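You operate a simulated robot arm through the tools that you are given. There is no shell and no other tool. Be economical: measure what you need, move in short steps, check, and stop when the job is done.

You are at the controls of a simulated two-armed robot. One attempt, no reset.

## Task
Restart the grey starter box at 6 A with the copper pipe's valve open.
Fine: off to turn the knob, on last; hold box and pipe, switch and lever are stiff.

The check looks at the end state, three seconds after you hand in, the way a careful person would. Anything else that was tipped, shoved, dropped, spilled or broken makes it a failure.

## Robot
Two 6-joint arms with two-finger grippers on one trunk, on a base that drives. Base frame: it is fixed to the floor where the robot stands at the start and does not move with it; the origin is under the middle of the robot, x ahead of it, y to its left, z up; the surface under the hand at the start is at about z = 80.3. Lengths are in cm, angles in degrees, forces in N, time in s.
The left shoulder is at the start at [7, 17.6, 128], the right one opposite. With the tool pointing down near the work surface each hand reaches from about 44 to 76 cm from the robot's upright axis, wherever it stands, measured 20 degrees to its own side. Places, roughly: black knob of the starter box [50, 10, 90]; starter box switch with the purple knob [50, -10, 90]; valve lever of the copper pipe [50, -50, 90]. Payload 2.45 kg a hand.
The TCP of each hand is the grasp point between the finger pads, 2.6 cm short of the fingertips. In the tool frame z runs along the fingers and y along their closing line. The gripper opens to 9.6 cm. The gripper's body begins 6.9 cm behind the TCP.
Orientation is that of the tool frame in the base frame, as a unit quaternion [w, x, y, z]. With the fingers straight down and closing along the base's y, the tool's x points along the base's -x, its y along +y and its z along -z.

## Interface
- The arms move only by the tool servo_tool. It takes "left_targets", "right_targets" or both (then of equal length, played together; a hand with none holds still); each is a list of rows, each a list of 7 numbers: the turn, a rotation vector about the tool's x, y, z in rad, then the shift along the tool's x, y, z in mm, then the gripper command, from -1 (shut) to 1 (fully open), values between in proportion. In form: [[rx, ry, rz, dx, dy, dz, fingers], ...]. A call has 1 to 20 rows; each row shifts and turns the commanded pose from where the row before left it, along the tool's axes as they then stand. Each row takes 0.2 s and may step no farther than 5 cm and 8.6 degrees from the row before; otherwise, or with a gripper value out of range, the whole call is refused. A pose out of reach is approached as far as the arm can. The call stops where the force on the tool passes 40 N (or 10 N more than at its start, if that is more) or the arm is blocked; 0.2 s more then pass. The fingers move at their own pace and stop on an object; they squeeze with about 41 N. The grip force told is the motor's: it shows also when the fingers shut on nothing. Time passes only in rows, and 0.2 s behind the last, so rows that do not move let the fingers close. It gives the time, the measured TCP pose, the force on the tool (base axes), the opening and the grip force at its end, in the units of the frame above (readings bear some noise), with the torque about the TCP (base axes, N m) and any sound that the robot's microphone picked up.
- Cameras (640 x 400 px; columns grow to the right, rows downward): "scene" is now at [12.06, -1.83, 157.05]; the picture's right is [-0.21, -0.98, 0.00], its down [-0.80, 0.17, -0.57] and it looks along [0.56, -0.12, -0.82] (base axes); focal length 273 px, centre (320, 200). "left" rides on the left gripper at [8.2, -0.3, -9.8] in its tool frame; the picture's right is [0.04, 1.00, 0.00], its down [-0.73, 0.03, -0.68] and it looks along [-0.68, 0.03, 0.73] (tool axes); focal length 256 px, centre (320, 200). "right" rides on the right gripper at [8.2, 0.3, -9.8] in its tool frame; the picture's right is [-0.04, 1.00, 0.00], its down [-0.73, -0.03, -0.68] and it looks along [-0.68, -0.03, 0.73] (tool axes); focal length 256 px, centre (320, 200). There is no depth. A picture from a camera that has moved, and an enlarged one, comes with that camera's place and axes in the base frame and with its lens.
- capture(camera): a new picture of that camera. No time passes.
- move_column(by): slides the trunk up (or, below 0, down) by that many cm; the arms and the scene camera ride with it, the base frame stays. It gives what a move gives, with no picture.
- drive_base(legs): drives the robot by 1 to 6 legs, each [ahead, left, turn to the left] in cm, cm and degrees, along the robot's own axes; the way and the turn of a leg run together, so that a leg with both is an arc; at most 150 cm and 180 degrees a leg. The arms and the cameras ride along, it lands a little off, and it stops where it bumps. It gives what a move gives.
- pan_tilt(pan, tilt): turns the head with the scene camera to pan (to the left, within 86 degrees either way) and tilt (down, from -29 to 69), counted from straight ahead of the robot. It gives what a move gives.
- zoom(camera, box): a new picture of the part [left, top, right, bottom] of that camera's present view, enlarged. No time passes.
- hand_in(): hands the job in; it is judged then, once.

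Go step by step. Nothing tells you exact positions but the pictures and the camera data: compare them with the known pose of the tool, close in by small moves and look again before you grip or let go. The budget is 120 turns and 92 pictures, counting those below and the enlarged ones. Unless the task says otherwise, let go and move clear before handing in, and close with one line.

The tools are called after "Emit:" by a JSON object that holds its "api" and its "payload". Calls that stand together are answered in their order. servo_tool: Moves the arms, as the interface text tells. Its arguments: {"type":"object","properties":{"left_targets":{"type":"array"},"right_targets":{"type":"array"}},"required":[]} The other tools are called the same way: move_column (by) slides the trunk up or down; drive_base (legs) drives the base; pan_tilt (pan, tilt) turns the head that bears the scene camera; capture (camera) takes a picture; zoom (camera, box) takes an enlarged picture of a part of a camera's view; hand_in () hands the job in.

At the start:

```text
clock: 0.0
left_eef_pos: [64.04, 6.9, 110.65]
left_tcp_rot: [0.0, 0.0, 1.0, -0.001]
left_force: [-0.2, -0.6, -0.3]
left_ft_torque: [0.01, 0.02, 0.01]
left_gripper_width: 9.57
left_grip_force: 0.1
right_eef_pos: [39.17, -36.75, 118.85]
right_tcp_rot: [0.001, -0.001, 1.0, 0.0]
right_force: [-0.4, -0.2, -0.8]
right_ft_torque: [-0.04, -0.03, -0.01]
right_gripper_width: 9.61
right_grip_force: 0.0
trunk travel left (down, up): [-76.4, 7.6]
robot x, y, heading: [-0.04, 0.01, 0.1]
head pan, tilt: [-12.1, 55.3]
```

scene: 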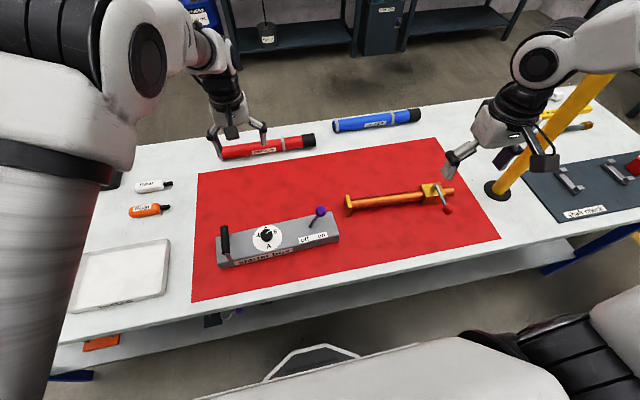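
right: 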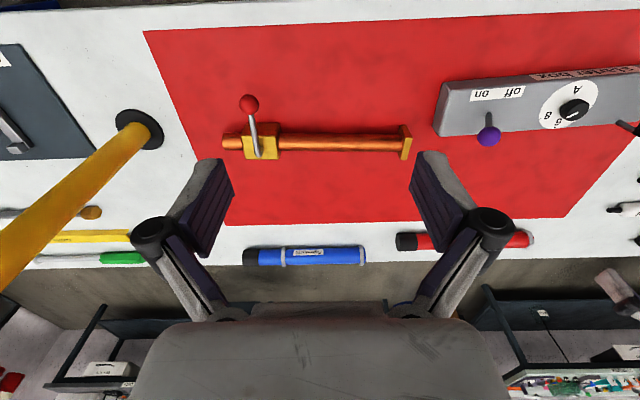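
left: 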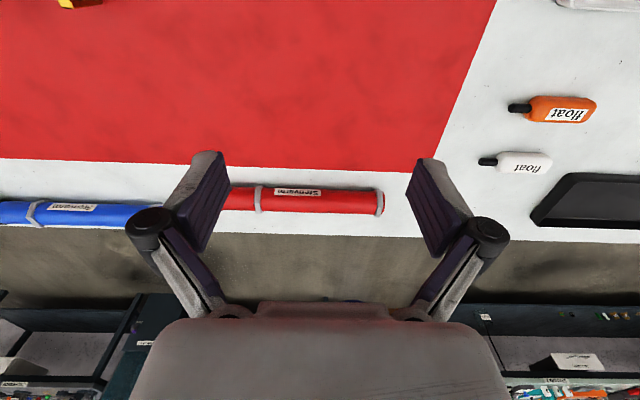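

I see the grey starter box with a handle on its left end, a black dial knob, and a purple-knobbed switch, and the copper pipe with a red-tipped lever to its right. I'll zoom in on both first.

Emit:
{"api": "zoom", "payload": {"camera": "scene", "box": [205, 190, 355, 284]}}

Emit:
{"api": "zoom", "payload": {"camera": "scene", "box": [330, 160, 480, 254]}}

Emit:
{"api": "zoom", "payload": {"camera": "right", "box": [420, 50, 640, 188]}}

```text
4.26 times, centred on (280, 237) of scene
camera zoom: at [12.06, -1.83, 157.05], right [-0.21, -0.98, 0.0], down [-0.8, 0.17, -0.57], along [0.56, -0.12, -0.82], focal length 1160 px, centre (490, 43)
```

zoom: 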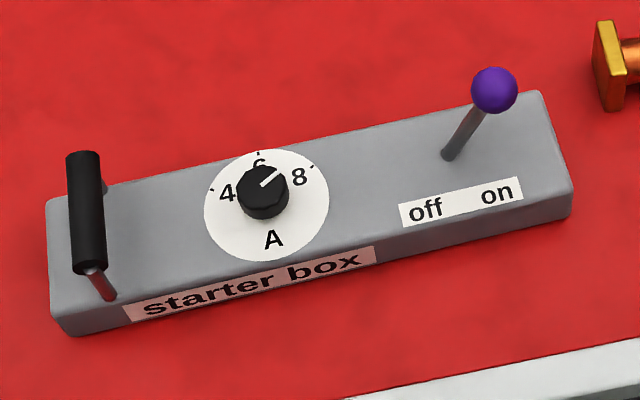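

```text
4.26 times, centred on (405, 207) of scene
camera zoom: at [12.06, -1.83, 157.05], right [-0.21, -0.98, 0.0], down [-0.8, 0.17, -0.57], along [0.56, -0.12, -0.82], focal length 1160 px, centre (-42, 170)
```

zoom: 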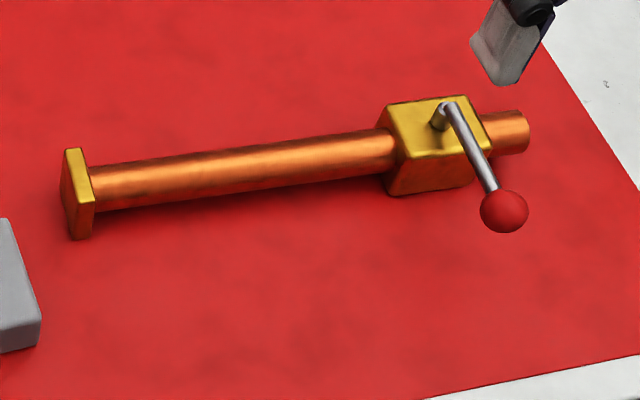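

```text
2.90 times, centred on (530, 119) of right
camera zoom: at [31.03, -36.42, 128.56], right [0.04, 1.0, 0.0], down [0.73, -0.03, 0.68], along [0.68, -0.03, -0.73], focal length 742 px, centre (-289, 435)
```

zoom: 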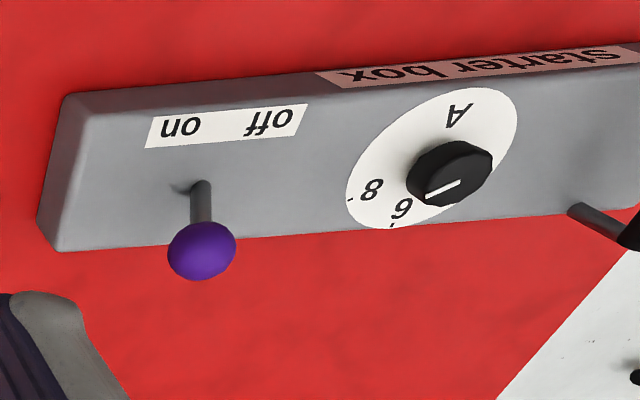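

The switch leans towards "on", the knob points between 6 and 8, and the lever stands crosswise to the pipe (closed). I'll look closer from the right wrist camera.

Emit:
{"api": "zoom", "payload": {"camera": "right", "box": [205, 80, 315, 180]}}

Emit:
{"api": "zoom", "payload": {"camera": "right", "box": [530, 70, 620, 140]}}

```text
4.00 times, centred on (260, 130) of right
camera zoom: at [31.03, -36.42, 128.56], right [0.04, 1.0, 0.0], down [0.73, -0.03, 0.68], along [0.68, -0.03, -0.73], focal length 1024 px, centre (560, 480)
```

zoom: 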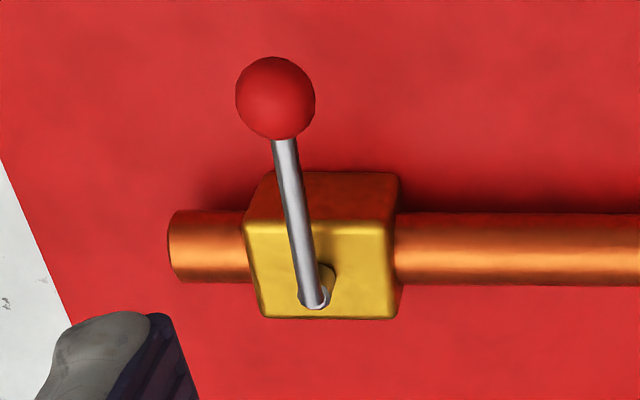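

```text
5.71 times, centred on (575, 105) of right
camera zoom: at [31.03, -36.42, 128.56], right [0.04, 1.0, 0.0], down [0.73, -0.03, 0.68], along [0.68, -0.03, -0.73], focal length 1463 px, centre (-1137, 743)
```

zoom: 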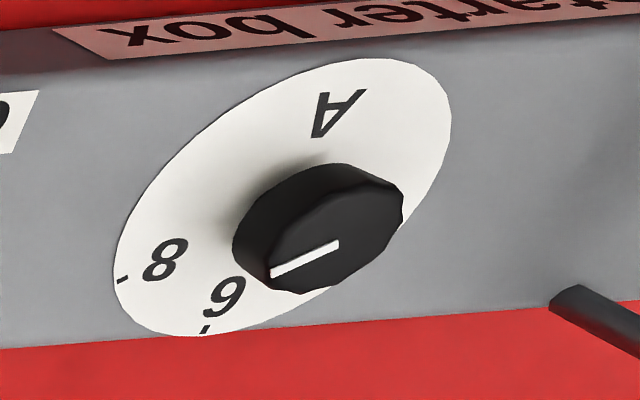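

The lever ball is at about [47,-48.4,89], with its pivot near [56.8,-49,88] and the pipe running along y at x≈57.5. A yellow post stands near [55,-75], so I'll check its clearance to the right arm before driving right.

Emit:
{"api": "pan_tilt", "payload": {"pan": -50, "tilt": 35}}

Emit:
{"api": "capture", "payload": {"camera": "scene"}}

```text
clock: 1.0
left_eef_pos: [64.15, 6.84, 110.59]
left_tcp_rot: [0.0, 0.0, 1.0, 0.0]
left_force: [0.1, 0.6, 1.3]
left_ft_torque: [-0.03, -0.02, 0.0]
left_gripper_width: 9.6
left_grip_force: 0.1
right_eef_pos: [39.25, -36.75, 118.88]
right_tcp_rot: [0.0, 0.0, 1.0, 0.0]
right_force: [0.6, -0.1, 0.4]
right_ft_torque: [0.0, 0.0, 0.01]
right_gripper_width: 9.63
right_grip_force: 0.1
trunk travel left (down, up): [-76.4, 7.6]
robot x, y, heading: [0.26, -0.21, -0.1]
head pan, tilt: [-50.0, 35.0]
```

```text
83 pictures are left
camera scene: at [10.7, -7.06, 159.9], right [-0.77, -0.64, 0.0], down [-0.37, 0.44, -0.82], along [0.53, -0.63, -0.57], focal length 273 px, centre (320, 200)
```

scene: 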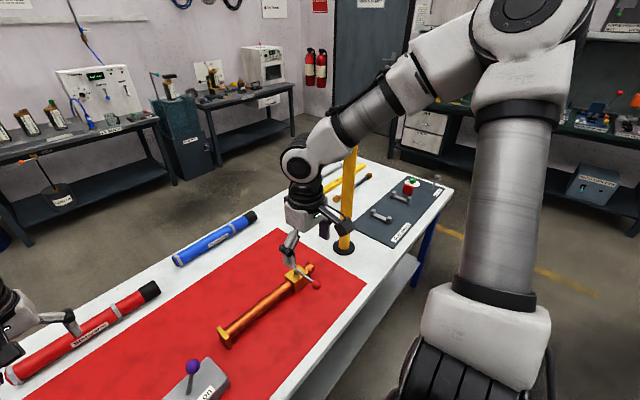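

The post is about 45 cm tall at [55,-75] and the arm is clear of it. I'll drive 20 cm to the right so both hands can work the pipe.

Emit:
{"api": "drive_base", "payload": {"legs": [[0, -20, 0]]}}

Emit:
{"api": "pan_tilt", "payload": {"pan": -20, "tilt": 52}}

Emit:
{"api": "capture", "payload": {"camera": "scene"}}

```text
clock: 2.6
left_eef_pos: [64.02, -12.89, 110.44]
left_tcp_rot: [0.0, -0.002, 1.0, -0.002]
left_force: [-0.8, -0.5, -0.4]
left_ft_torque: [-0.03, -0.01, -0.01]
left_gripper_width: 9.61
left_grip_force: 0.0
right_eef_pos: [39.18, -56.61, 118.97]
right_tcp_rot: [0.0, -0.001, 1.0, -0.001]
right_force: [0.2, -0.4, 0.8]
right_ft_torque: [-0.01, -0.01, 0.02]
right_gripper_width: 9.58
right_grip_force: 0.1
trunk travel left (down, up): [-76.4, 7.6]
robot x, y, heading: [0.04, -20.29, 0.2]
head pan, tilt: [-50.0, 35.0]
```

```text
clock: 3.6
left_eef_pos: [64.13, -13.23, 110.37]
left_tcp_rot: [0.0, -0.002, 1.0, -0.001]
left_force: [0.9, 0.0, -0.6]
left_ft_torque: [0.03, 0.01, -0.03]
left_gripper_width: 9.57
left_grip_force: 0.1
right_eef_pos: [39.28, -56.89, 118.84]
right_tcp_rot: [0.0, -0.002, 1.0, 0.001]
right_force: [0.6, -0.7, 0.0]
right_ft_torque: [0.01, 0.01, 0.0]
right_gripper_width: 9.61
right_grip_force: 0.1
trunk travel left (down, up): [-76.4, 7.6]
robot x, y, heading: [-0.08, -20.45, 0.4]
head pan, tilt: [-20.0, 52.0]
```

```text
82 pictures are left
camera scene: at [12.12, -23.07, 157.47], right [-0.34, -0.94, 0.0], down [-0.74, 0.27, -0.62], along [0.58, -0.21, -0.79], focal length 273 px, centre (320, 200)
```

scene: 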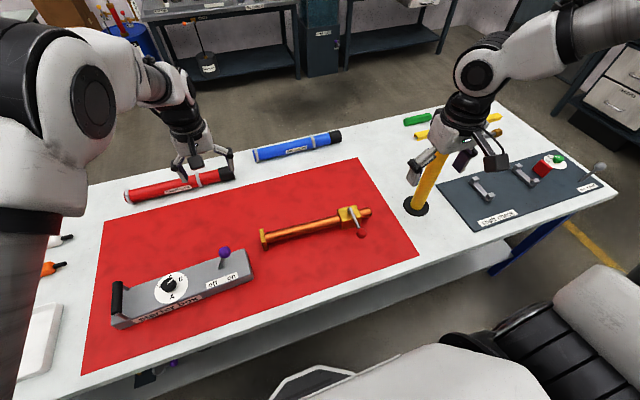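

Pipe centreline is near x≈57.8 at y=-35. I'm bringing the left hand above it, turned 90° so the fingers close across the pipe.

Emit:
{"api": "servo_tool", "payload": {"left_targets": [[0, 0, 0, 10.5, -36.3, 14, 1], [0, 0, 0, 10.5, -36.3, 14, 1], [0, 0, 0, 10.5, -36.3, 14, 1], [0, 0, 0, 10.5, -36.3, 14, 1], [0, 0, 0, 10.5, -36.3, 14, 1], [0, 0, 0, 10.5, -36.3, 14, 1], [0, 0, 0.1428, 0, 0, 0, 1], [0, 0, 0.1428, 0, 0, 0, 1], [0, 0, 0.1428, 0, 0, 0, 1], [0, 0, 0.1428, 0, 0, 0, 1], [0, 0, 0.1428, 0, 0, 0, 1], [0, 0, 0.1428, 0, 0, 0, 1], [0, 0, 0.1428, 0, 0, 0, 1], [0, 0, 0.1428, 0, 0, 0, 1], [0, 0, 0.1428, 0, 0, 0, 1], [0, 0, 0.1428, 0, 0, 0, 1], [0, 0, 0.1428, 0, 0, 0, 1]]}}

Emit:
{"api": "capture", "payload": {"camera": "left"}}

Emit:
{"api": "capture", "payload": {"camera": "scene"}}

```text
clock: 7.2
left_eef_pos: [70.02, -22.01, 102.05]
left_tcp_rot: [0.0, 0.707, 0.708, 0.0]
left_force: [0.5, -0.4, -0.4]
left_ft_torque: [0.06, 0.04, -0.01]
left_gripper_width: 9.6
left_grip_force: 0.1
left hand out of reach, approached as far as the arm can: row 1, 2, 3, 4, 5, 6
right_eef_pos: [39.3, -56.87, 118.9]
right_tcp_rot: [0.0, -0.002, 1.0, 0.0]
right_force: [-0.9, 0.3, 0.2]
right_ft_torque: [-0.04, 0.01, 0.01]
right_gripper_width: 9.62
right_grip_force: 0.1
trunk travel left (down, up): [-76.4, 7.6]
robot x, y, heading: [-0.16, -20.1, 0.2]
head pan, tilt: [-20.0, 52.0]
```

```text
81 pictures are left
camera left: at [69.83, -13.69, 111.9], right [1.0, 0.04, 0.0], down [0.03, -0.73, 0.68], along [0.03, -0.68, -0.73], focal length 256 px, centre (320, 200)
```

left: 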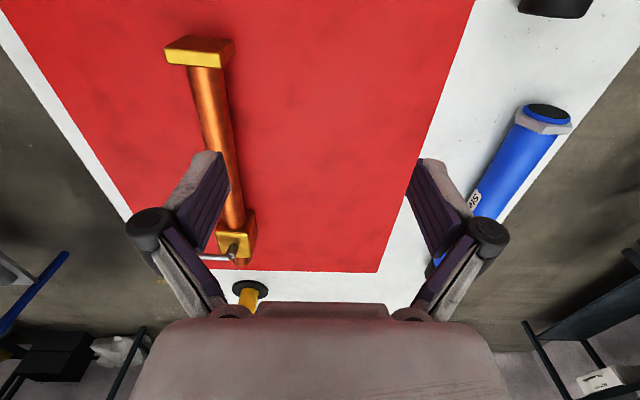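

```text
80 pictures are left
camera scene: at [12.13, -23.07, 157.47], right [-0.34, -0.94, 0.0], down [-0.74, 0.27, -0.62], along [0.58, -0.21, -0.79], focal length 273 px, centre (320, 200)
```

scene: 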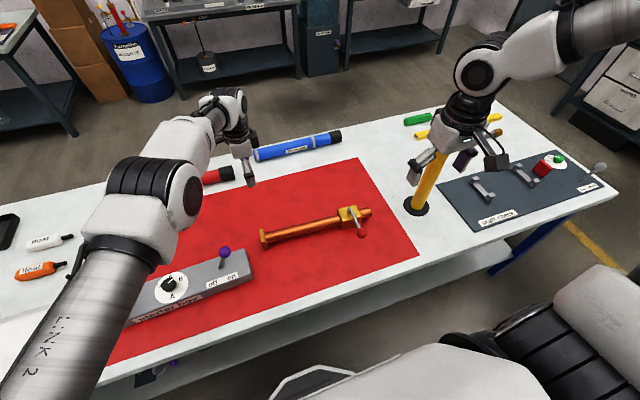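

The left hand ended short at (70,-22) but is yawed correctly. I'll try moving on from here in small steps.

Emit:
{"api": "servo_tool", "payload": {"left_targets": [[0, 0, 0, 0, -30, 0, 1], [0, 0, 0, 0, -30, 0, 1], [0, 0, 0, 0, -30, 0, 1], [0, 0, 0, 0, -30, 0, 1], [0, 0, 0, -20, 0, 0, 1], [0, 0, 0, -20, 0, 0, 1]]}}

```text
clock: 8.6
left_eef_pos: [65.64, -17.68, 101.33]
left_tcp_rot: [-0.002, 0.706, 0.708, -0.002]
left_force: [-0.1, 0.6, 0.2]
left_ft_torque: [0.03, 0.02, 0.02]
left_gripper_width: 9.62
left_grip_force: 0.0
left hand out of reach, approached as far as the arm can: row 1, 2, 3, 4, 5, 6
right_eef_pos: [39.5, -56.83, 118.85]
right_tcp_rot: [-0.001, -0.001, 1.0, 0.0]
right_force: [0.2, -0.7, -0.4]
right_ft_torque: [0.03, 0.03, 0.01]
right_gripper_width: 9.6
right_grip_force: 0.1
trunk travel left (down, up): [-76.4, 7.6]
robot x, y, heading: [0.08, -20.11, 0.1]
head pan, tilt: [-20.0, 52.0]
```

The left arm can't cross over that far, so each hand should work on its own side. I'll tuck the right hand inward, away from the post, then drive another 16 cm right.

Emit:
{"api": "servo_tool", "payload": {"right_targets": [[0, 0, 0, 0, 40, 0, 0], [0, 0, 0, 0, 40, 0, -1], [0, 0, 0, 0, 40, 0, -1]]}}

Emit:
{"api": "drive_base", "payload": {"legs": [[0, -16, 0]]}}

Emit:
{"api": "capture", "payload": {"camera": "scene"}}

```text
clock: 9.4
left_eef_pos: [65.46, -17.51, 101.37]
left_tcp_rot: [0.0, 0.706, 0.708, -0.003]
left_force: [0.1, -0.4, 0.2]
left_ft_torque: [-0.05, -0.03, -0.01]
left_gripper_width: 9.59
left_grip_force: 0.0
right_eef_pos: [39.26, -44.52, 118.88]
right_tcp_rot: [0.0, -0.002, 1.0, -0.002]
right_force: [-0.4, 0.5, -0.1]
right_ft_torque: [-0.02, -0.02, 0.02]
right_gripper_width: 0.0
right_grip_force: 28.9
trunk travel left (down, up): [-76.4, 7.6]
robot x, y, heading: [-0.19, -20.2, 0.3]
head pan, tilt: [-20.0, 52.0]
```

```text
clock: 10.8
left_eef_pos: [65.52, -33.54, 101.3]
left_tcp_rot: [0.001, 0.706, 0.709, -0.001]
left_force: [0.1, 0.8, 0.8]
left_ft_torque: [-0.01, 0.02, 0.03]
left_gripper_width: 9.59
left_grip_force: 0.1
right_eef_pos: [39.17, -60.4, 118.98]
right_tcp_rot: [0.0, 0.0, 1.0, -0.001]
right_force: [0.7, -0.8, 0.2]
right_ft_torque: [0.01, -0.01, 0.03]
right_gripper_width: 0.0
right_grip_force: 28.5
trunk travel left (down, up): [-76.4, 7.6]
robot x, y, heading: [0.27, -35.91, -0.1]
head pan, tilt: [-20.0, 52.0]
```

```text
79 pictures are left
camera scene: at [12.14, -38.69, 157.47], right [-0.34, -0.94, 0.0], down [-0.74, 0.27, -0.62], along [0.58, -0.21, -0.79], focal length 273 px, centre (320, 200)
```

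scene: 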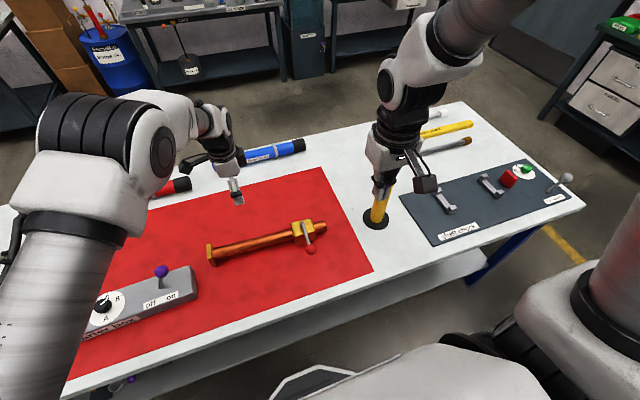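

The left hand is now on its own side. I'm moving it to above the pipe at (57.9,-30).

Emit:
{"api": "servo_tool", "payload": {"left_targets": [[0, 0, 0, 17, 0, 0, 1], [0, 0, 0, 18, 0, 0, 1], [0, 0, 0, 0, -26, 0, 1], [0, 0, 0, 0, -25, 0, 1], [0, 0, 0, 0, -25, 0, 1]]}}

Emit:
{"api": "capture", "payload": {"camera": "left"}}

```text
clock: 12.0
left_eef_pos: [58.9, -28.28, 100.78]
left_tcp_rot: [-0.001, 0.704, 0.71, -0.009]
left_force: [-0.5, 0.6, 0.8]
left_ft_torque: [-0.01, 0.02, -0.02]
left_gripper_width: 9.59
left_grip_force: 0.1
left hand out of reach, approached as far as the arm can: row 4, 5
right_eef_pos: [39.28, -60.62, 118.86]
right_tcp_rot: [0.0, 0.0, 1.0, -0.001]
right_force: [-0.3, 0.8, 0.1]
right_ft_torque: [-0.01, -0.01, -0.01]
right_gripper_width: 0.01
right_grip_force: 28.4
trunk travel left (down, up): [-76.4, 7.6]
robot x, y, heading: [0.27, -36.1, 0.3]
head pan, tilt: [-20.0, 52.0]
```

```text
78 pictures are left
camera left: at [58.82, -19.87, 110.57], right [1.0, 0.05, -0.01], down [0.05, -0.73, 0.69], along [0.03, -0.69, -0.73], focal length 256 px, centre (320, 200)
```

left: 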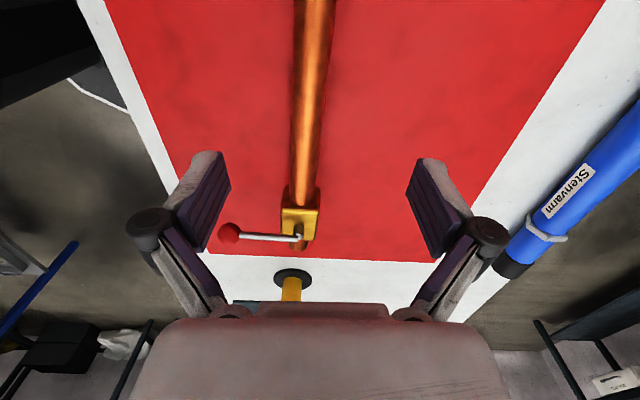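

The pipe is at x≈58.0 here. I'm lowering the left hand part way and centring on it.

Emit:
{"api": "servo_tool", "payload": {"left_targets": [[0, 0, 0, 0, 0, 40, 1], [0, 0, 0, 0, 0, 40, 1], [0, 0, 0, 0, -9, 10, 1]]}}

Emit:
{"api": "capture", "payload": {"camera": "left"}}

```text
clock: 12.8
left_eef_pos: [58.12, -28.68, 92.48]
left_tcp_rot: [0.001, 0.706, 0.708, -0.001]
left_force: [0.8, -0.2, -0.2]
left_ft_torque: [0.0, 0.04, 0.0]
left_gripper_width: 9.59
left_grip_force: 0.0
right_eef_pos: [39.23, -60.88, 118.94]
right_tcp_rot: [0.0, 0.0, 1.0, 0.0]
right_force: [0.4, 0.3, -0.2]
right_ft_torque: [-0.02, -0.03, -0.02]
right_gripper_width: 0.01
right_grip_force: 28.1
trunk travel left (down, up): [-76.4, 7.6]
robot x, y, heading: [-0.12, -36.0, 0.1]
head pan, tilt: [-20.0, 52.0]
```

```text
77 pictures are left
camera left: at [57.93, -20.49, 102.23], right [1.0, 0.04, 0.0], down [0.03, -0.73, 0.68], along [0.03, -0.68, -0.73], focal length 256 px, centre (320, 200)
```

left: 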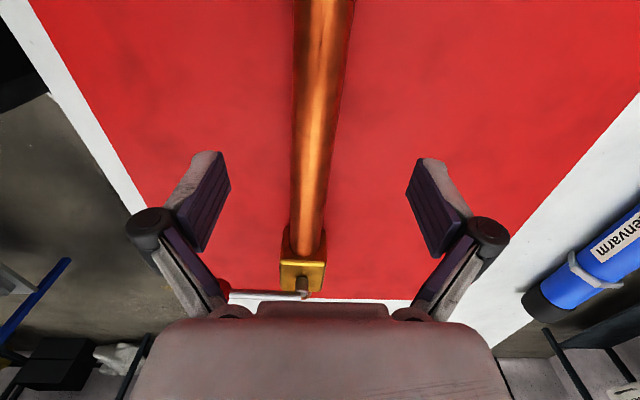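

Centred over the pipe. I'm descending to grip height and closing.

Emit:
{"api": "servo_tool", "payload": {"left_targets": [[0, 0, 0, 0, 0, 30, 1], [0, 0, 0, 0, 0, 30, 1], [0, 0, 0, 0, 0, 22, 1], [0, 0, 0, 0, 0, 0, -1], [0, 0, 0, 0, 0, 0, -1], [0, 0, 0, 0, 0, 0, -1]]}}

Emit:
{"api": "capture", "payload": {"camera": "left"}}

Emit:
{"api": "capture", "payload": {"camera": "scene"}}

```text
clock: 14.2
left_eef_pos: [57.86, -28.83, 84.22]
left_tcp_rot: [0.0, 0.706, 0.708, -0.002]
left_force: [-1.1, 0.2, 4.5]
left_ft_torque: [-0.46, -0.12, -0.21]
left_gripper_width: 3.36
left_grip_force: 41.3
right_eef_pos: [39.22, -60.74, 118.92]
right_tcp_rot: [0.0, 0.0, 1.0, 0.0]
right_force: [-1.0, -1.2, -0.5]
right_ft_torque: [-0.01, 0.0, 0.01]
right_gripper_width: 0.0
right_grip_force: 28.1
trunk travel left (down, up): [-76.4, 7.6]
robot x, y, heading: [-0.2, -35.7, 0.1]
head pan, tilt: [-20.0, 52.0]
```

```text
76 pictures are left
camera left: at [57.73, -20.57, 93.94], right [1.0, 0.04, 0.0], down [0.03, -0.73, 0.68], along [0.03, -0.68, -0.73], focal length 256 px, centre (320, 200)
```

left: 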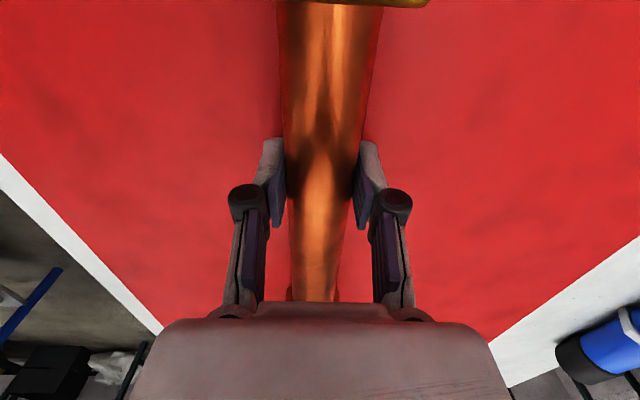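

```text
75 pictures are left
camera scene: at [12.04, -38.97, 157.48], right [-0.34, -0.94, 0.0], down [-0.74, 0.27, -0.62], along [0.58, -0.21, -0.79], focal length 273 px, centre (320, 200)
```

scene: 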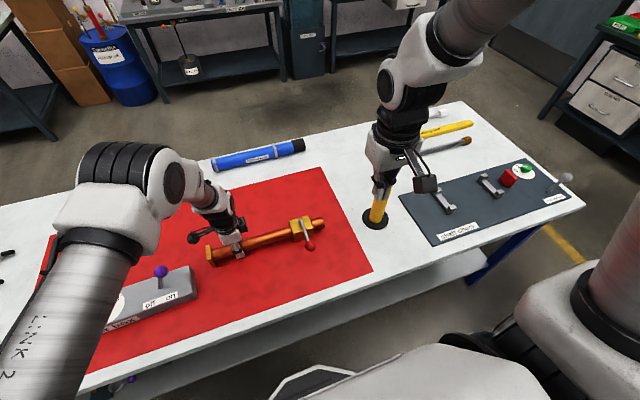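

The pipe is held (3.4 cm wide), but the right hand would be too close in for the swing. I'll release, lift, back the base off 10 cm, and regrip with better reach for both arms.

Emit:
{"api": "servo_tool", "payload": {"left_targets": [[0, 0, 0, 0, 0, 0, 1], [0, 0, 0, 0, 0, 0, 1], [0, 0, 0, 0, 0, -30, 1], [0, 0, 0, 0, 0, -40, 1]]}}

Emit:
{"api": "drive_base", "payload": {"legs": [[-10, 0, 0]]}}

Emit:
{"api": "servo_tool", "payload": {"left_targets": [[0, 0, 0, 0, 33, 0, 1], [0, 0, 0, 0, 33, 0, 1], [0, 0, 0, 0, 33, 0, 1]]}}

Emit:
{"api": "capture", "payload": {"camera": "left"}}

```text
clock: 15.2
left_eef_pos: [57.84, -28.81, 90.91]
left_tcp_rot: [-0.001, 0.707, 0.707, -0.002]
left_force: [-0.7, -0.4, 0.8]
left_ft_torque: [0.0, -0.04, 0.03]
left_gripper_width: 9.58
left_grip_force: 0.0
right_eef_pos: [39.16, -60.69, 118.96]
right_tcp_rot: [0.0, 0.0, 1.0, 0.001]
right_force: [-1.0, -0.2, 0.2]
right_ft_torque: [-0.02, -0.04, -0.02]
right_gripper_width: 0.01
right_grip_force: 28.2
trunk travel left (down, up): [-76.4, 7.6]
robot x, y, heading: [0.12, -35.97, 0.1]
head pan, tilt: [-20.0, 52.0]
```

```text
clock: 16.4
left_eef_pos: [48.15, -28.94, 90.77]
left_tcp_rot: [0.0, 0.708, 0.706, -0.002]
left_force: [0.2, -0.4, -0.9]
left_ft_torque: [-0.02, -0.01, 0.01]
left_gripper_width: 9.61
left_grip_force: 0.2
right_eef_pos: [29.48, -60.8, 118.8]
right_tcp_rot: [0.0, 0.001, 1.0, 0.0]
right_force: [0.4, 0.3, 0.5]
right_ft_torque: [0.0, 0.01, 0.03]
right_gripper_width: 0.03
right_grip_force: 28.8
trunk travel left (down, up): [-76.4, 7.6]
robot x, y, heading: [-9.96, -35.94, -0.1]
head pan, tilt: [-20.0, 52.0]
```

```text
clock: 17.1
left_eef_pos: [58.0, -28.76, 91.03]
left_tcp_rot: [0.001, 0.707, 0.707, -0.001]
left_force: [-0.1, -0.1, 0.2]
left_ft_torque: [0.0, 0.0, -0.01]
left_gripper_width: 9.6
left_grip_force: 0.1
right_eef_pos: [29.22, -60.77, 119.05]
right_tcp_rot: [0.0, 0.001, 1.0, 0.0]
right_force: [-0.6, 0.6, 0.1]
right_ft_torque: [0.03, 0.01, 0.0]
right_gripper_width: 0.0
right_grip_force: 28.6
trunk travel left (down, up): [-76.4, 7.6]
robot x, y, heading: [-9.73, -36.1, -0.1]
head pan, tilt: [-20.0, 52.0]
```

```text
74 pictures are left
camera left: at [57.82, -20.65, 100.77], right [1.0, 0.04, 0.0], down [0.03, -0.73, 0.68], along [0.03, -0.68, -0.73], focal length 256 px, centre (320, 200)
```

left: 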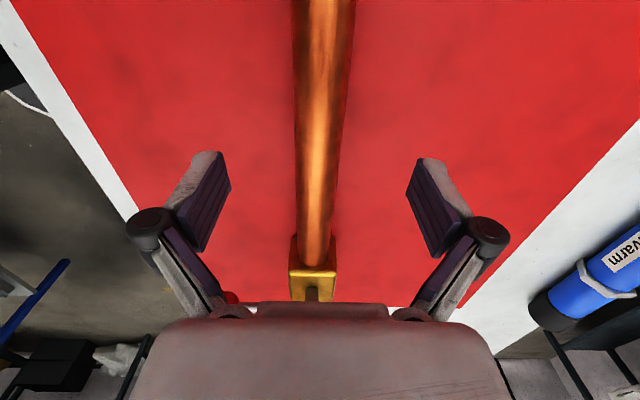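

Regripping the pipe and bringing the right hand near the ball, on its -y side and above it.

Emit:
{"api": "servo_tool", "payload": {"left_targets": [[0, 0, 0, 0, 0, 35, 1], [0, 0, 0, 0, 0, 35, 1], [0, 0, 0, 0, 0, 0, -1], [0, 0, 0, 0, 0, 0, -1], [0, 0, 0, 0, 0, 0, -1], [0, 0, 0, 0, 0, 0, -1]], "right_targets": [[0, 0, 0, -30, 12, 20, -1], [0, 0, 0, -30, 12, 20, -1], [0, 0, 0, -30, 12, 20, -1], [0, 0, 0, -30, 12, 20, -1], [0, 0, 0, -30, 12, 20, -1], [0, 0, 0, -30, 12, 20, -1]]}}

Emit:
{"api": "capture", "payload": {"camera": "right"}}

Emit:
{"api": "capture", "payload": {"camera": "scene"}}

```text
clock: 18.6
left_eef_pos: [57.97, -28.8, 83.9]
left_tcp_rot: [0.0, 0.707, 0.707, 0.0]
left_force: [1.0, 0.4, 5.3]
left_ft_torque: [0.13, 0.22, -0.21]
left_gripper_width: 3.39
left_grip_force: 41.0
right_eef_pos: [47.14, -53.71, 106.97]
right_tcp_rot: [0.0, 0.001, 1.0, 0.0]
right_force: [-0.6, 0.0, 0.3]
right_ft_torque: [0.0, 0.0, -0.04]
right_gripper_width: 0.01
right_grip_force: 29.0
trunk travel left (down, up): [-76.4, 7.6]
robot x, y, heading: [-9.79, -35.99, -0.2]
head pan, tilt: [-20.0, 52.0]
```

```text
73 pictures are left
camera right: at [39.0, -53.36, 116.6], right [0.04, 1.0, 0.0], down [0.73, -0.03, 0.68], along [0.68, -0.03, -0.73], focal length 256 px, centre (320, 200)
```

right: 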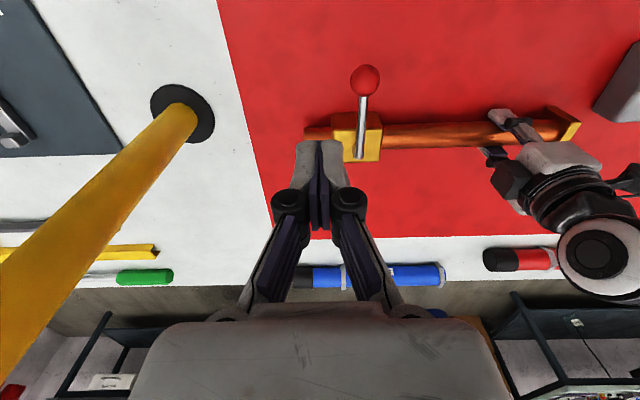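

```text
72 pictures are left
camera scene: at [2.21, -38.96, 157.49], right [-0.34, -0.94, 0.0], down [-0.74, 0.27, -0.62], along [0.58, -0.21, -0.79], focal length 273 px, centre (320, 200)
```

scene: 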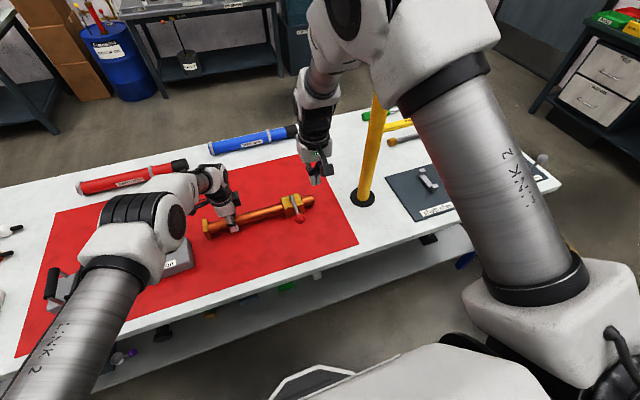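

Ball at about [47.8,-49,89]. I'm descending the closed right fingers beside it.

Emit:
{"api": "servo_tool", "payload": {"right_targets": [[0, 0, 0, -3, 0, 45, -1], [0, 0, 0, -4, 0, 45, -1], [0, 0, 0, 0, 0, 45, -1], [0, 0, 0, 0, 0, 40, -1]]}}

Emit:
{"api": "capture", "payload": {"camera": "right"}}

Emit:
{"api": "zoom", "payload": {"camera": "scene", "box": [200, 160, 360, 260]}}

```text
clock: 19.6
left_eef_pos: [57.83, -28.91, 83.95]
left_tcp_rot: [0.0, 0.707, 0.707, -0.001]
left_force: [-0.2, 0.9, 5.4]
left_ft_torque: [0.2, 0.34, -0.29]
left_gripper_width: 3.37
left_grip_force: 41.2
right_eef_pos: [48.2, -53.71, 89.35]
right_tcp_rot: [0.001, 0.001, 1.0, 0.0]
right_force: [-0.1, -0.1, 0.5]
right_ft_torque: [-0.02, -0.01, 0.03]
right_gripper_width: 0.02
right_grip_force: 29.0
trunk travel left (down, up): [-76.4, 7.6]
robot x, y, heading: [-9.58, -36.21, -0.2]
head pan, tilt: [-20.0, 52.0]
```

```text
71 pictures are left
camera right: at [39.95, -53.35, 98.92], right [0.04, 1.0, 0.0], down [0.73, -0.03, 0.68], along [0.68, -0.03, -0.73], focal length 256 px, centre (320, 200)
```

right: 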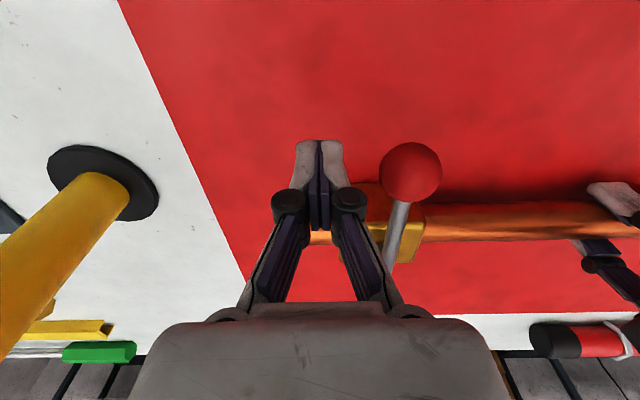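

```text
4.00 times, centred on (280, 210) of scene
camera zoom: at [2.16, -38.99, 157.49], right [-0.34, -0.94, 0.0], down [-0.74, 0.27, -0.62], along [0.58, -0.21, -0.79], focal length 1091 px, centre (480, 160)
```

zoom: 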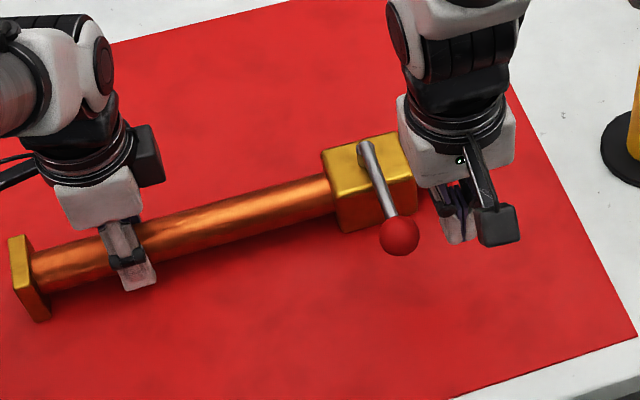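

The fingers sit beside the ball with about 2 cm of gap. I'm pushing gently towards +y to learn whether the lever goes that way.

Emit:
{"api": "servo_tool", "payload": {"right_targets": [[0, 0, 0, 0, 10, 0, -1], [0, 0, 0, 0, 8, 0, -1], [0, 0, 0, 0, 5, 0, -1], [0, 0, 0, 0, 5, 0, -1], [0, 0, 0, 0, 5, 0, -1], [0, 0, 0, 0, 5, 0, -1]]}}

Emit:
{"api": "zoom", "payload": {"camera": "scene", "box": [200, 160, 360, 260]}}

```text
clock: 20.9
left_eef_pos: [57.88, -28.87, 84.09]
left_tcp_rot: [0.0, 0.707, 0.707, 0.0]
left_force: [12.5, 27.3, 0.3]
left_ft_torque: [0.41, -0.1, -0.53]
left_gripper_width: 3.37
left_grip_force: 41.2
right_eef_pos: [47.88, -49.72, 89.31]
right_tcp_rot: [0.001, 0.001, 1.0, 0.0]
right_force: [-11.3, -33.8, 10.2]
right_ft_torque: [-0.12, 0.09, 0.12]
right_gripper_width: 0.0
right_grip_force: 29.0
trunk travel left (down, up): [-76.4, 7.6]
robot x, y, heading: [-10.15, -36.14, 0.2]
head pan, tilt: [-20.0, 52.0]
```

```text
4.00 times, centred on (280, 210) of scene
camera zoom: at [2.09, -39.08, 157.49], right [-0.34, -0.94, 0.0], down [-0.74, 0.27, -0.62], along [0.58, -0.21, -0.79], focal length 1091 px, centre (480, 160)
```

zoom: 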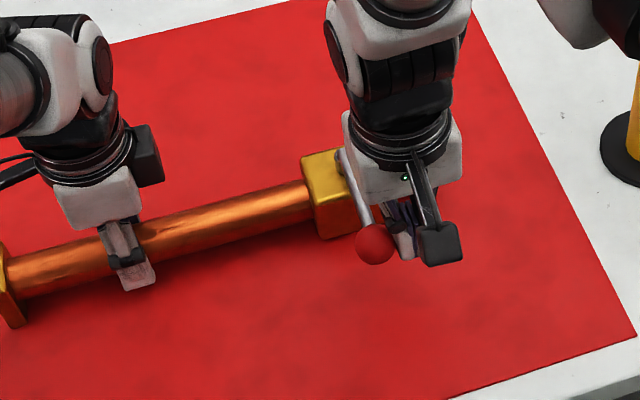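

The lever didn't turn that way; the pipe slid about 2 cm in the grip instead, so it must open towards -y. I'll lift the right hand off, regrip the pipe nearer the valve, and push from the other side.

Emit:
{"api": "servo_tool", "payload": {"right_targets": [[0, 0, 0, 0, -12, 0, -1], [0, 0, 0, 0, 0, -35, -1], [0, 0, 0, 0, 0, -40, -1]]}}

Emit:
{"api": "servo_tool", "payload": {"left_targets": [[0, 0, 0, 0, 0, 0, 1], [0, 0, 0, 0, 0, 0, 1], [0, 0, 0, -25, 0, 0, 1], [0, 0, 0, -25, 0, 0, 1], [0, 0, 0, -20, 0, 0, 1]]}}

Emit:
{"api": "capture", "payload": {"camera": "left"}}

Emit:
{"api": "capture", "payload": {"camera": "right"}}

```text
clock: 21.8
left_eef_pos: [57.78, -28.89, 84.03]
left_tcp_rot: [0.0, 0.708, 0.706, -0.001]
left_force: [-4.0, -4.1, 9.6]
left_ft_torque: [-1.15, -0.08, -0.25]
left_gripper_width: 3.36
left_grip_force: 41.1
right_eef_pos: [47.89, -51.07, 96.87]
right_tcp_rot: [0.0, 0.001, 1.0, 0.0]
right_force: [1.0, -0.1, -0.1]
right_ft_torque: [0.03, -0.02, -0.01]
right_gripper_width: 0.0
right_grip_force: 28.4
trunk travel left (down, up): [-76.4, 7.6]
robot x, y, heading: [-9.95, -35.98, -0.2]
head pan, tilt: [-20.0, 52.0]
```

```text
clock: 22.9
left_eef_pos: [57.4, -35.51, 84.08]
left_tcp_rot: [0.001, 0.707, 0.707, -0.002]
left_force: [0.4, -0.5, -0.3]
left_ft_torque: [0.03, 0.03, 0.0]
left_gripper_width: 9.56
left_grip_force: 0.0
left hand out of reach, approached as far as the arm can: row 5
right_eef_pos: [48.13, -51.07, 96.89]
right_tcp_rot: [0.0, 0.001, 1.0, 0.0]
right_force: [-0.4, 0.5, -0.6]
right_ft_torque: [-0.01, -0.01, -0.01]
right_gripper_width: 0.01
right_grip_force: 28.0
trunk travel left (down, up): [-76.4, 7.6]
robot x, y, heading: [-9.61, -36.2, 0.0]
head pan, tilt: [-20.0, 52.0]
```

```text
68 pictures are left
camera left: at [57.29, -27.25, 93.93], right [1.0, 0.04, 0.0], down [0.03, -0.73, 0.68], along [0.03, -0.68, -0.73], focal length 256 px, centre (320, 200)
```

left: 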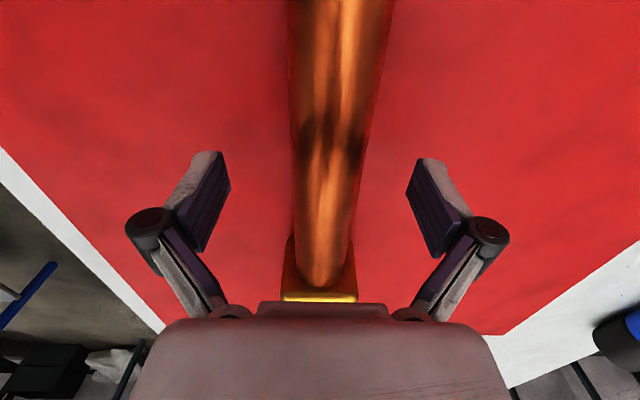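

```text
67 pictures are left
camera right: at [39.91, -50.7, 106.54], right [0.04, 1.0, 0.0], down [0.73, -0.03, 0.68], along [0.68, -0.03, -0.73], focal length 256 px, centre (320, 200)
```

right: 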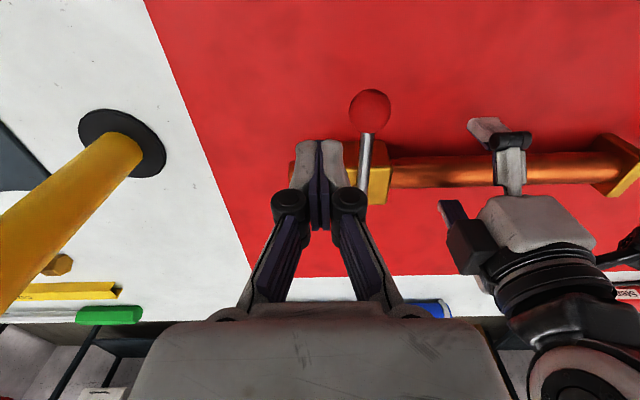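

The left hand is 7 cm nearer the valve now. I'm closing it on the pipe and taking the right fingers over to the +y side of the ball at (47.7,-47.5).

Emit:
{"api": "servo_tool", "payload": {"left_targets": [[0, 0, 0, 0, 3, 0, -1], [0, 0, 0, 0, 0, 0, -1], [0, 0, 0, 0, 0, 0, -1], [0, 0, 0, 0, 0, 0, -1]], "right_targets": [[0, 0, 0, 1, 0, -5, -1], [0, 0, 0, 1, 20, 0, -1], [0, 0, 0, 1, 28, 0, -1], [0, 0, 0, 0, 28, 0, -1]]}}

Emit:
{"api": "capture", "payload": {"camera": "right"}}

Emit:
{"api": "capture", "payload": {"camera": "scene"}}

```text
clock: 23.9
left_eef_pos: [57.53, -35.43, 84.21]
left_tcp_rot: [0.001, 0.708, 0.707, -0.002]
left_force: [0.9, 0.8, 6.7]
left_ft_torque: [-0.6, -0.08, -0.28]
left_gripper_width: 3.37
left_grip_force: 41.2
left hand out of reach, approached as far as the arm can: row 1
right_eef_pos: [48.04, -43.85, 97.14]
right_tcp_rot: [-0.002, 0.001, 1.0, 0.001]
right_force: [0.1, -0.1, -0.6]
right_ft_torque: [0.0, 0.01, 0.0]
right_gripper_width: 0.0
right_grip_force: 28.9
right hand out of reach, approached as far as the arm can: row 4
trunk travel left (down, up): [-76.4, 7.6]
robot x, y, heading: [-9.68, -36.22, -0.0]
head pan, tilt: [-20.0, 52.0]
```

```text
66 pictures are left
camera right: at [39.83, -43.57, 106.89], right [0.04, 1.0, 0.0], down [0.73, -0.03, 0.68], along [0.68, -0.03, -0.73], focal length 256 px, centre (320, 200)
```

right: 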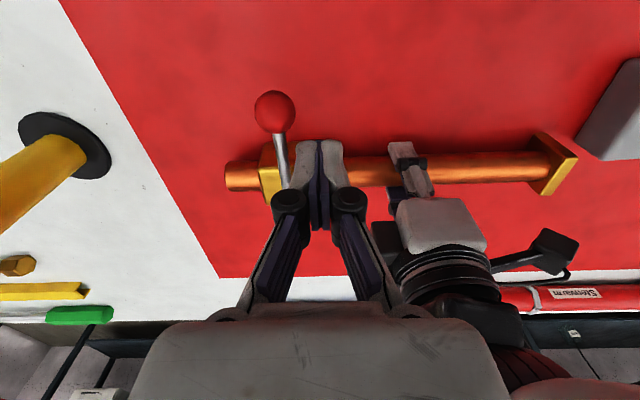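

```text
65 pictures are left
camera scene: at [2.17, -38.97, 157.48], right [-0.34, -0.94, 0.0], down [-0.74, 0.27, -0.62], along [0.58, -0.21, -0.79], focal length 273 px, centre (320, 200)
```

scene: 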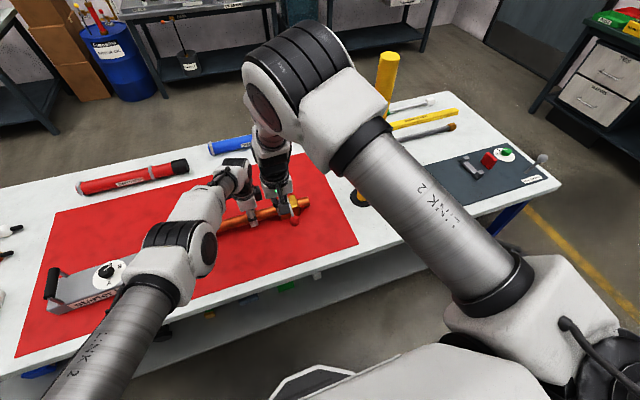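

There's about 0.8 cm of clearance to the ball. I'm descending beside it, then beginning the push towards -y.

Emit:
{"api": "servo_tool", "payload": {"right_targets": [[0, 0, 0, 2, 0, 30, -1], [0, 0, 0, 0, 0, 26, -1], [0, 0, 0, 0, 0, 22, -1]]}}

Emit:
{"api": "servo_tool", "payload": {"right_targets": [[0, 0, 0, 1, -7, 0, -1], [0, 0, 0, 1, -7, 0, -1], [0, 0, 0, 1, -7, 0, -1], [0, 0, 0, 0, -7, 0, -1]]}}

Emit:
{"api": "capture", "payload": {"camera": "right"}}

```text
clock: 24.8
left_eef_pos: [57.47, -35.39, 84.24]
left_tcp_rot: [0.001, 0.707, 0.707, -0.001]
left_force: [0.2, -2.3, 7.6]
left_ft_torque: [-0.43, 0.14, 0.28]
left_gripper_width: 3.39
left_grip_force: 41.6
right_eef_pos: [47.78, -43.77, 89.41]
right_tcp_rot: [0.0, 0.001, 1.0, -0.001]
right_force: [-0.3, -0.2, -0.6]
right_ft_torque: [0.03, -0.04, -0.03]
right_gripper_width: 0.0
right_grip_force: 28.6
trunk travel left (down, up): [-76.4, 7.6]
robot x, y, heading: [-9.97, -36.0, -0.1]
head pan, tilt: [-20.0, 52.0]
```

```text
clock: 25.8
left_eef_pos: [57.45, -35.32, 84.28]
left_tcp_rot: [0.001, 0.707, 0.707, -0.001]
left_force: [1.1, -4.4, 9.5]
left_ft_torque: [0.12, 0.05, 0.09]
left_gripper_width: 3.38
left_grip_force: 40.5
right_eef_pos: [47.34, -46.7, 89.54]
right_tcp_rot: [0.0, 0.0, 1.0, -0.001]
right_force: [1.5, 4.3, -0.6]
right_ft_torque: [0.04, 0.02, 0.06]
right_gripper_width: 0.01
right_grip_force: 28.5
trunk travel left (down, up): [-76.4, 7.6]
robot x, y, heading: [-10.21, -35.92, -0.1]
head pan, tilt: [-20.0, 52.0]
```

```text
64 pictures are left
camera right: at [39.27, -46.32, 99.25], right [0.04, 1.0, 0.0], down [0.73, -0.03, 0.68], along [0.68, -0.03, -0.73], focal length 256 px, centre (320, 200)
```

right: 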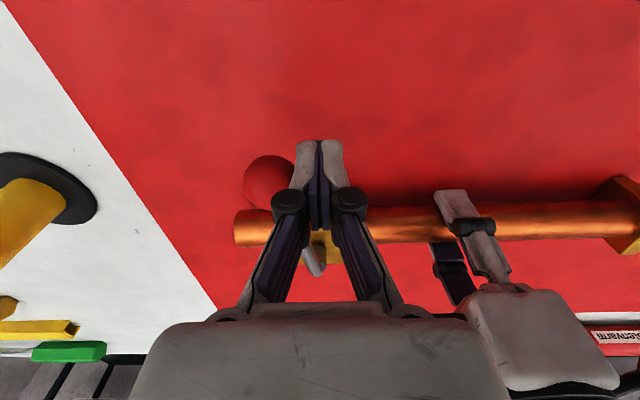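

The lever turns easily this way at about 5 N. I'm following the arc.

Emit:
{"api": "servo_tool", "payload": {"right_targets": [[0, 0, 0, -1, -11, 0, -1], [0, 0, 0, -1, -11, 0, -1], [0, 0, 0, -2, -11, 0, -1], [0, 0, 0, -5, -12, 0, -1], [0, 0, 0, -6, -12, 0, -1], [0, 0, 0, -8, -10, 0, -1], [0, 0, 0, -9, -10, 0, -1], [0, 0, 0, -10, -8, 0, -1], [0, 0, 0, -11, -7, 0, -1]]}}

Emit:
{"api": "capture", "payload": {"camera": "right"}}

Emit:
{"api": "capture", "payload": {"camera": "scene"}}

```text
clock: 27.8
left_eef_pos: [57.59, -35.22, 84.22]
left_tcp_rot: [0.001, 0.707, 0.707, -0.001]
left_force: [2.8, -3.9, 7.0]
left_ft_torque: [-0.41, -0.02, 0.34]
left_gripper_width: 3.37
left_grip_force: 40.5
right_eef_pos: [52.85, -55.84, 89.52]
right_tcp_rot: [0.001, 0.0, 1.0, 0.0]
right_force: [-3.5, 1.8, -0.4]
right_ft_torque: [0.0, 0.05, 0.03]
right_gripper_width: 0.03
right_grip_force: 27.7
trunk travel left (down, up): [-76.4, 7.6]
robot x, y, heading: [-10.2, -35.94, -0.1]
head pan, tilt: [-20.0, 52.0]
```

```text
63 pictures are left
camera right: at [44.59, -55.46, 99.26], right [0.04, 1.0, 0.0], down [0.73, -0.03, 0.68], along [0.68, -0.03, -0.73], focal length 256 px, centre (320, 200)
```

right: 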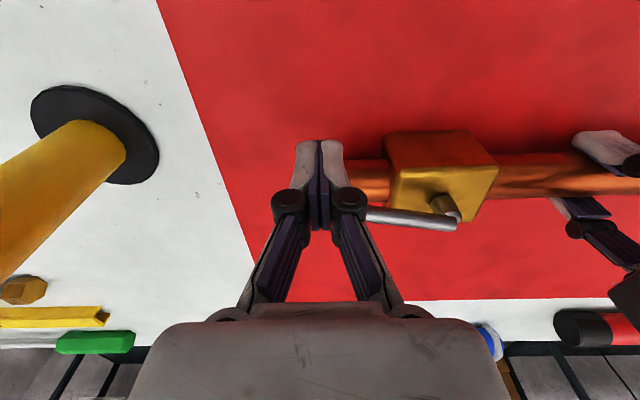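

```text
62 pictures are left
camera scene: at [2.11, -39.01, 157.48], right [-0.34, -0.94, 0.0], down [-0.74, 0.27, -0.62], along [0.58, -0.21, -0.79], focal length 273 px, centre (320, 200)
```

scene: 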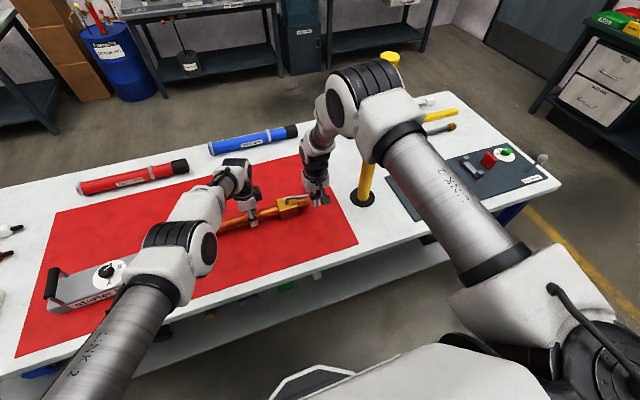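

Lever is nearly aligned with the pipe. I'm pushing on until it meets its stop.

Emit:
{"api": "servo_tool", "payload": {"right_targets": [[0, 0, 0, -8, -3, 0, -1], [0, 0, 0, -8, -2, 0, -1], [0, 0, 0, -7, 0, 0, -1], [0, 0, 0, -5, 0, 0, -1]]}}

Emit:
{"api": "capture", "payload": {"camera": "right"}}

```text
clock: 28.8
left_eef_pos: [57.55, -35.12, 84.23]
left_tcp_rot: [0.001, 0.707, 0.707, 0.0]
left_force: [8.1, 0.0, 5.2]
left_ft_torque: [0.1, 0.02, 1.4]
left_gripper_width: 3.42
left_grip_force: 41.2
right_eef_pos: [55.47, -56.32, 89.56]
right_tcp_rot: [0.0, 0.001, 1.0, 0.0]
right_force: [-7.8, -0.4, 0.5]
right_ft_torque: [-0.03, 0.11, -0.04]
right_gripper_width: 0.0
right_grip_force: 28.7
trunk travel left (down, up): [-76.4, 7.6]
robot x, y, heading: [-9.85, -36.14, 0.0]
head pan, tilt: [-20.0, 52.0]
```

```text
61 pictures are left
camera right: at [47.39, -55.95, 99.25], right [0.04, 1.0, 0.0], down [0.73, -0.03, 0.68], along [0.68, -0.03, -0.73], focal length 256 px, centre (320, 200)
```

right: 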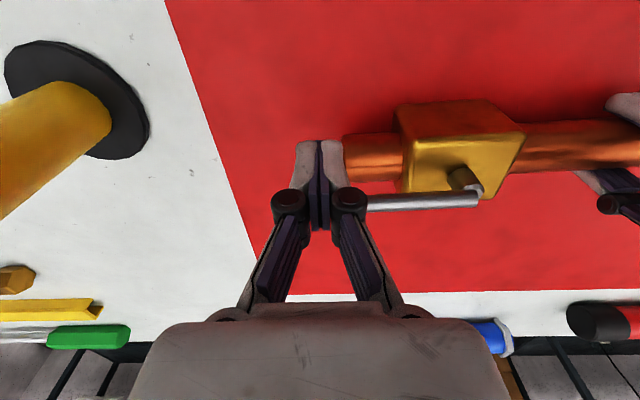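

The force is rising and the lever lies parallel to the pipe. I'll back the right hand off and check.

Emit:
{"api": "servo_tool", "payload": {"right_targets": [[0, 0, 0, 25, 0, 0, -1], [0, 0, 0, 25, 0, -20, -1], [0, 0, 0, 30, 0, -35, -1], [0, 0, 0, 30, 0, -35, -1], [0, 0, 0, 30, 0, -30, -1]]}}

Emit:
{"api": "zoom", "payload": {"camera": "scene", "box": [180, 140, 380, 265]}}

Emit:
{"api": "zoom", "payload": {"camera": "right", "box": [280, 60, 640, 285]}}

```text
clock: 29.9
left_eef_pos: [57.42, -35.25, 84.13]
left_tcp_rot: [0.0, 0.708, 0.706, -0.002]
left_force: [-2.5, 0.9, 6.4]
left_ft_torque: [0.22, -0.06, 0.07]
left_gripper_width: 3.38
left_grip_force: 41.6
right_eef_pos: [41.42, -56.32, 101.5]
right_tcp_rot: [0.0, 0.001, 1.0, 0.0]
right_force: [0.0, -0.2, 0.6]
right_ft_torque: [0.03, 0.01, 0.0]
right_gripper_width: 0.03
right_grip_force: 28.7
trunk travel left (down, up): [-76.4, 7.6]
robot x, y, heading: [-10.05, -36.23, -0.1]
head pan, tilt: [-20.0, 52.0]
```

```text
3.20 times, centred on (280, 202) of scene
camera zoom: at [2.03, -38.94, 157.47], right [-0.34, -0.94, 0.0], down [-0.74, 0.27, -0.62], along [0.58, -0.21, -0.79], focal length 873 px, centre (448, 192)
```

zoom: 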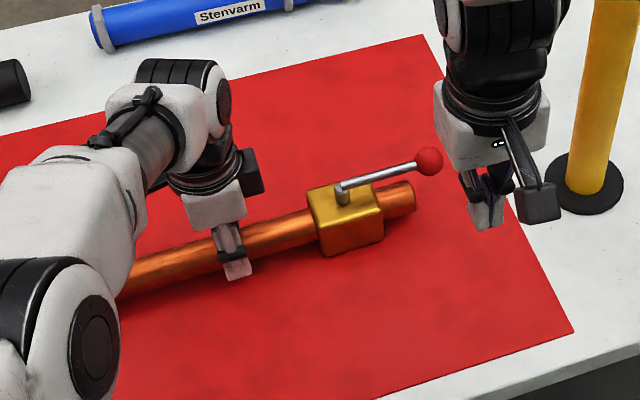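

```text
1.78 times, centred on (460, 172) of right
camera zoom: at [33.21, -55.92, 111.3], right [0.04, 1.0, 0.0], down [0.73, -0.03, 0.68], along [0.68, -0.03, -0.73], focal length 455 px, centre (71, 249)
```

zoom: 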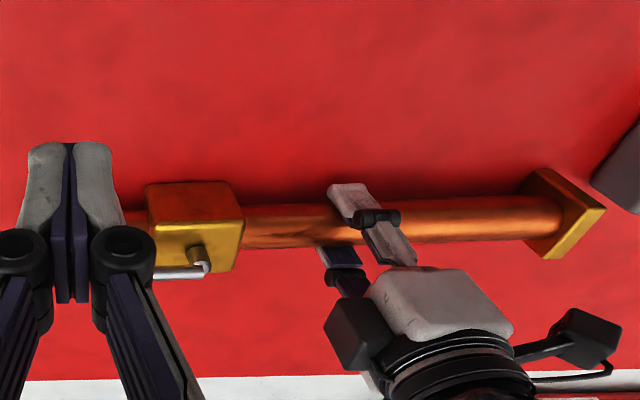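

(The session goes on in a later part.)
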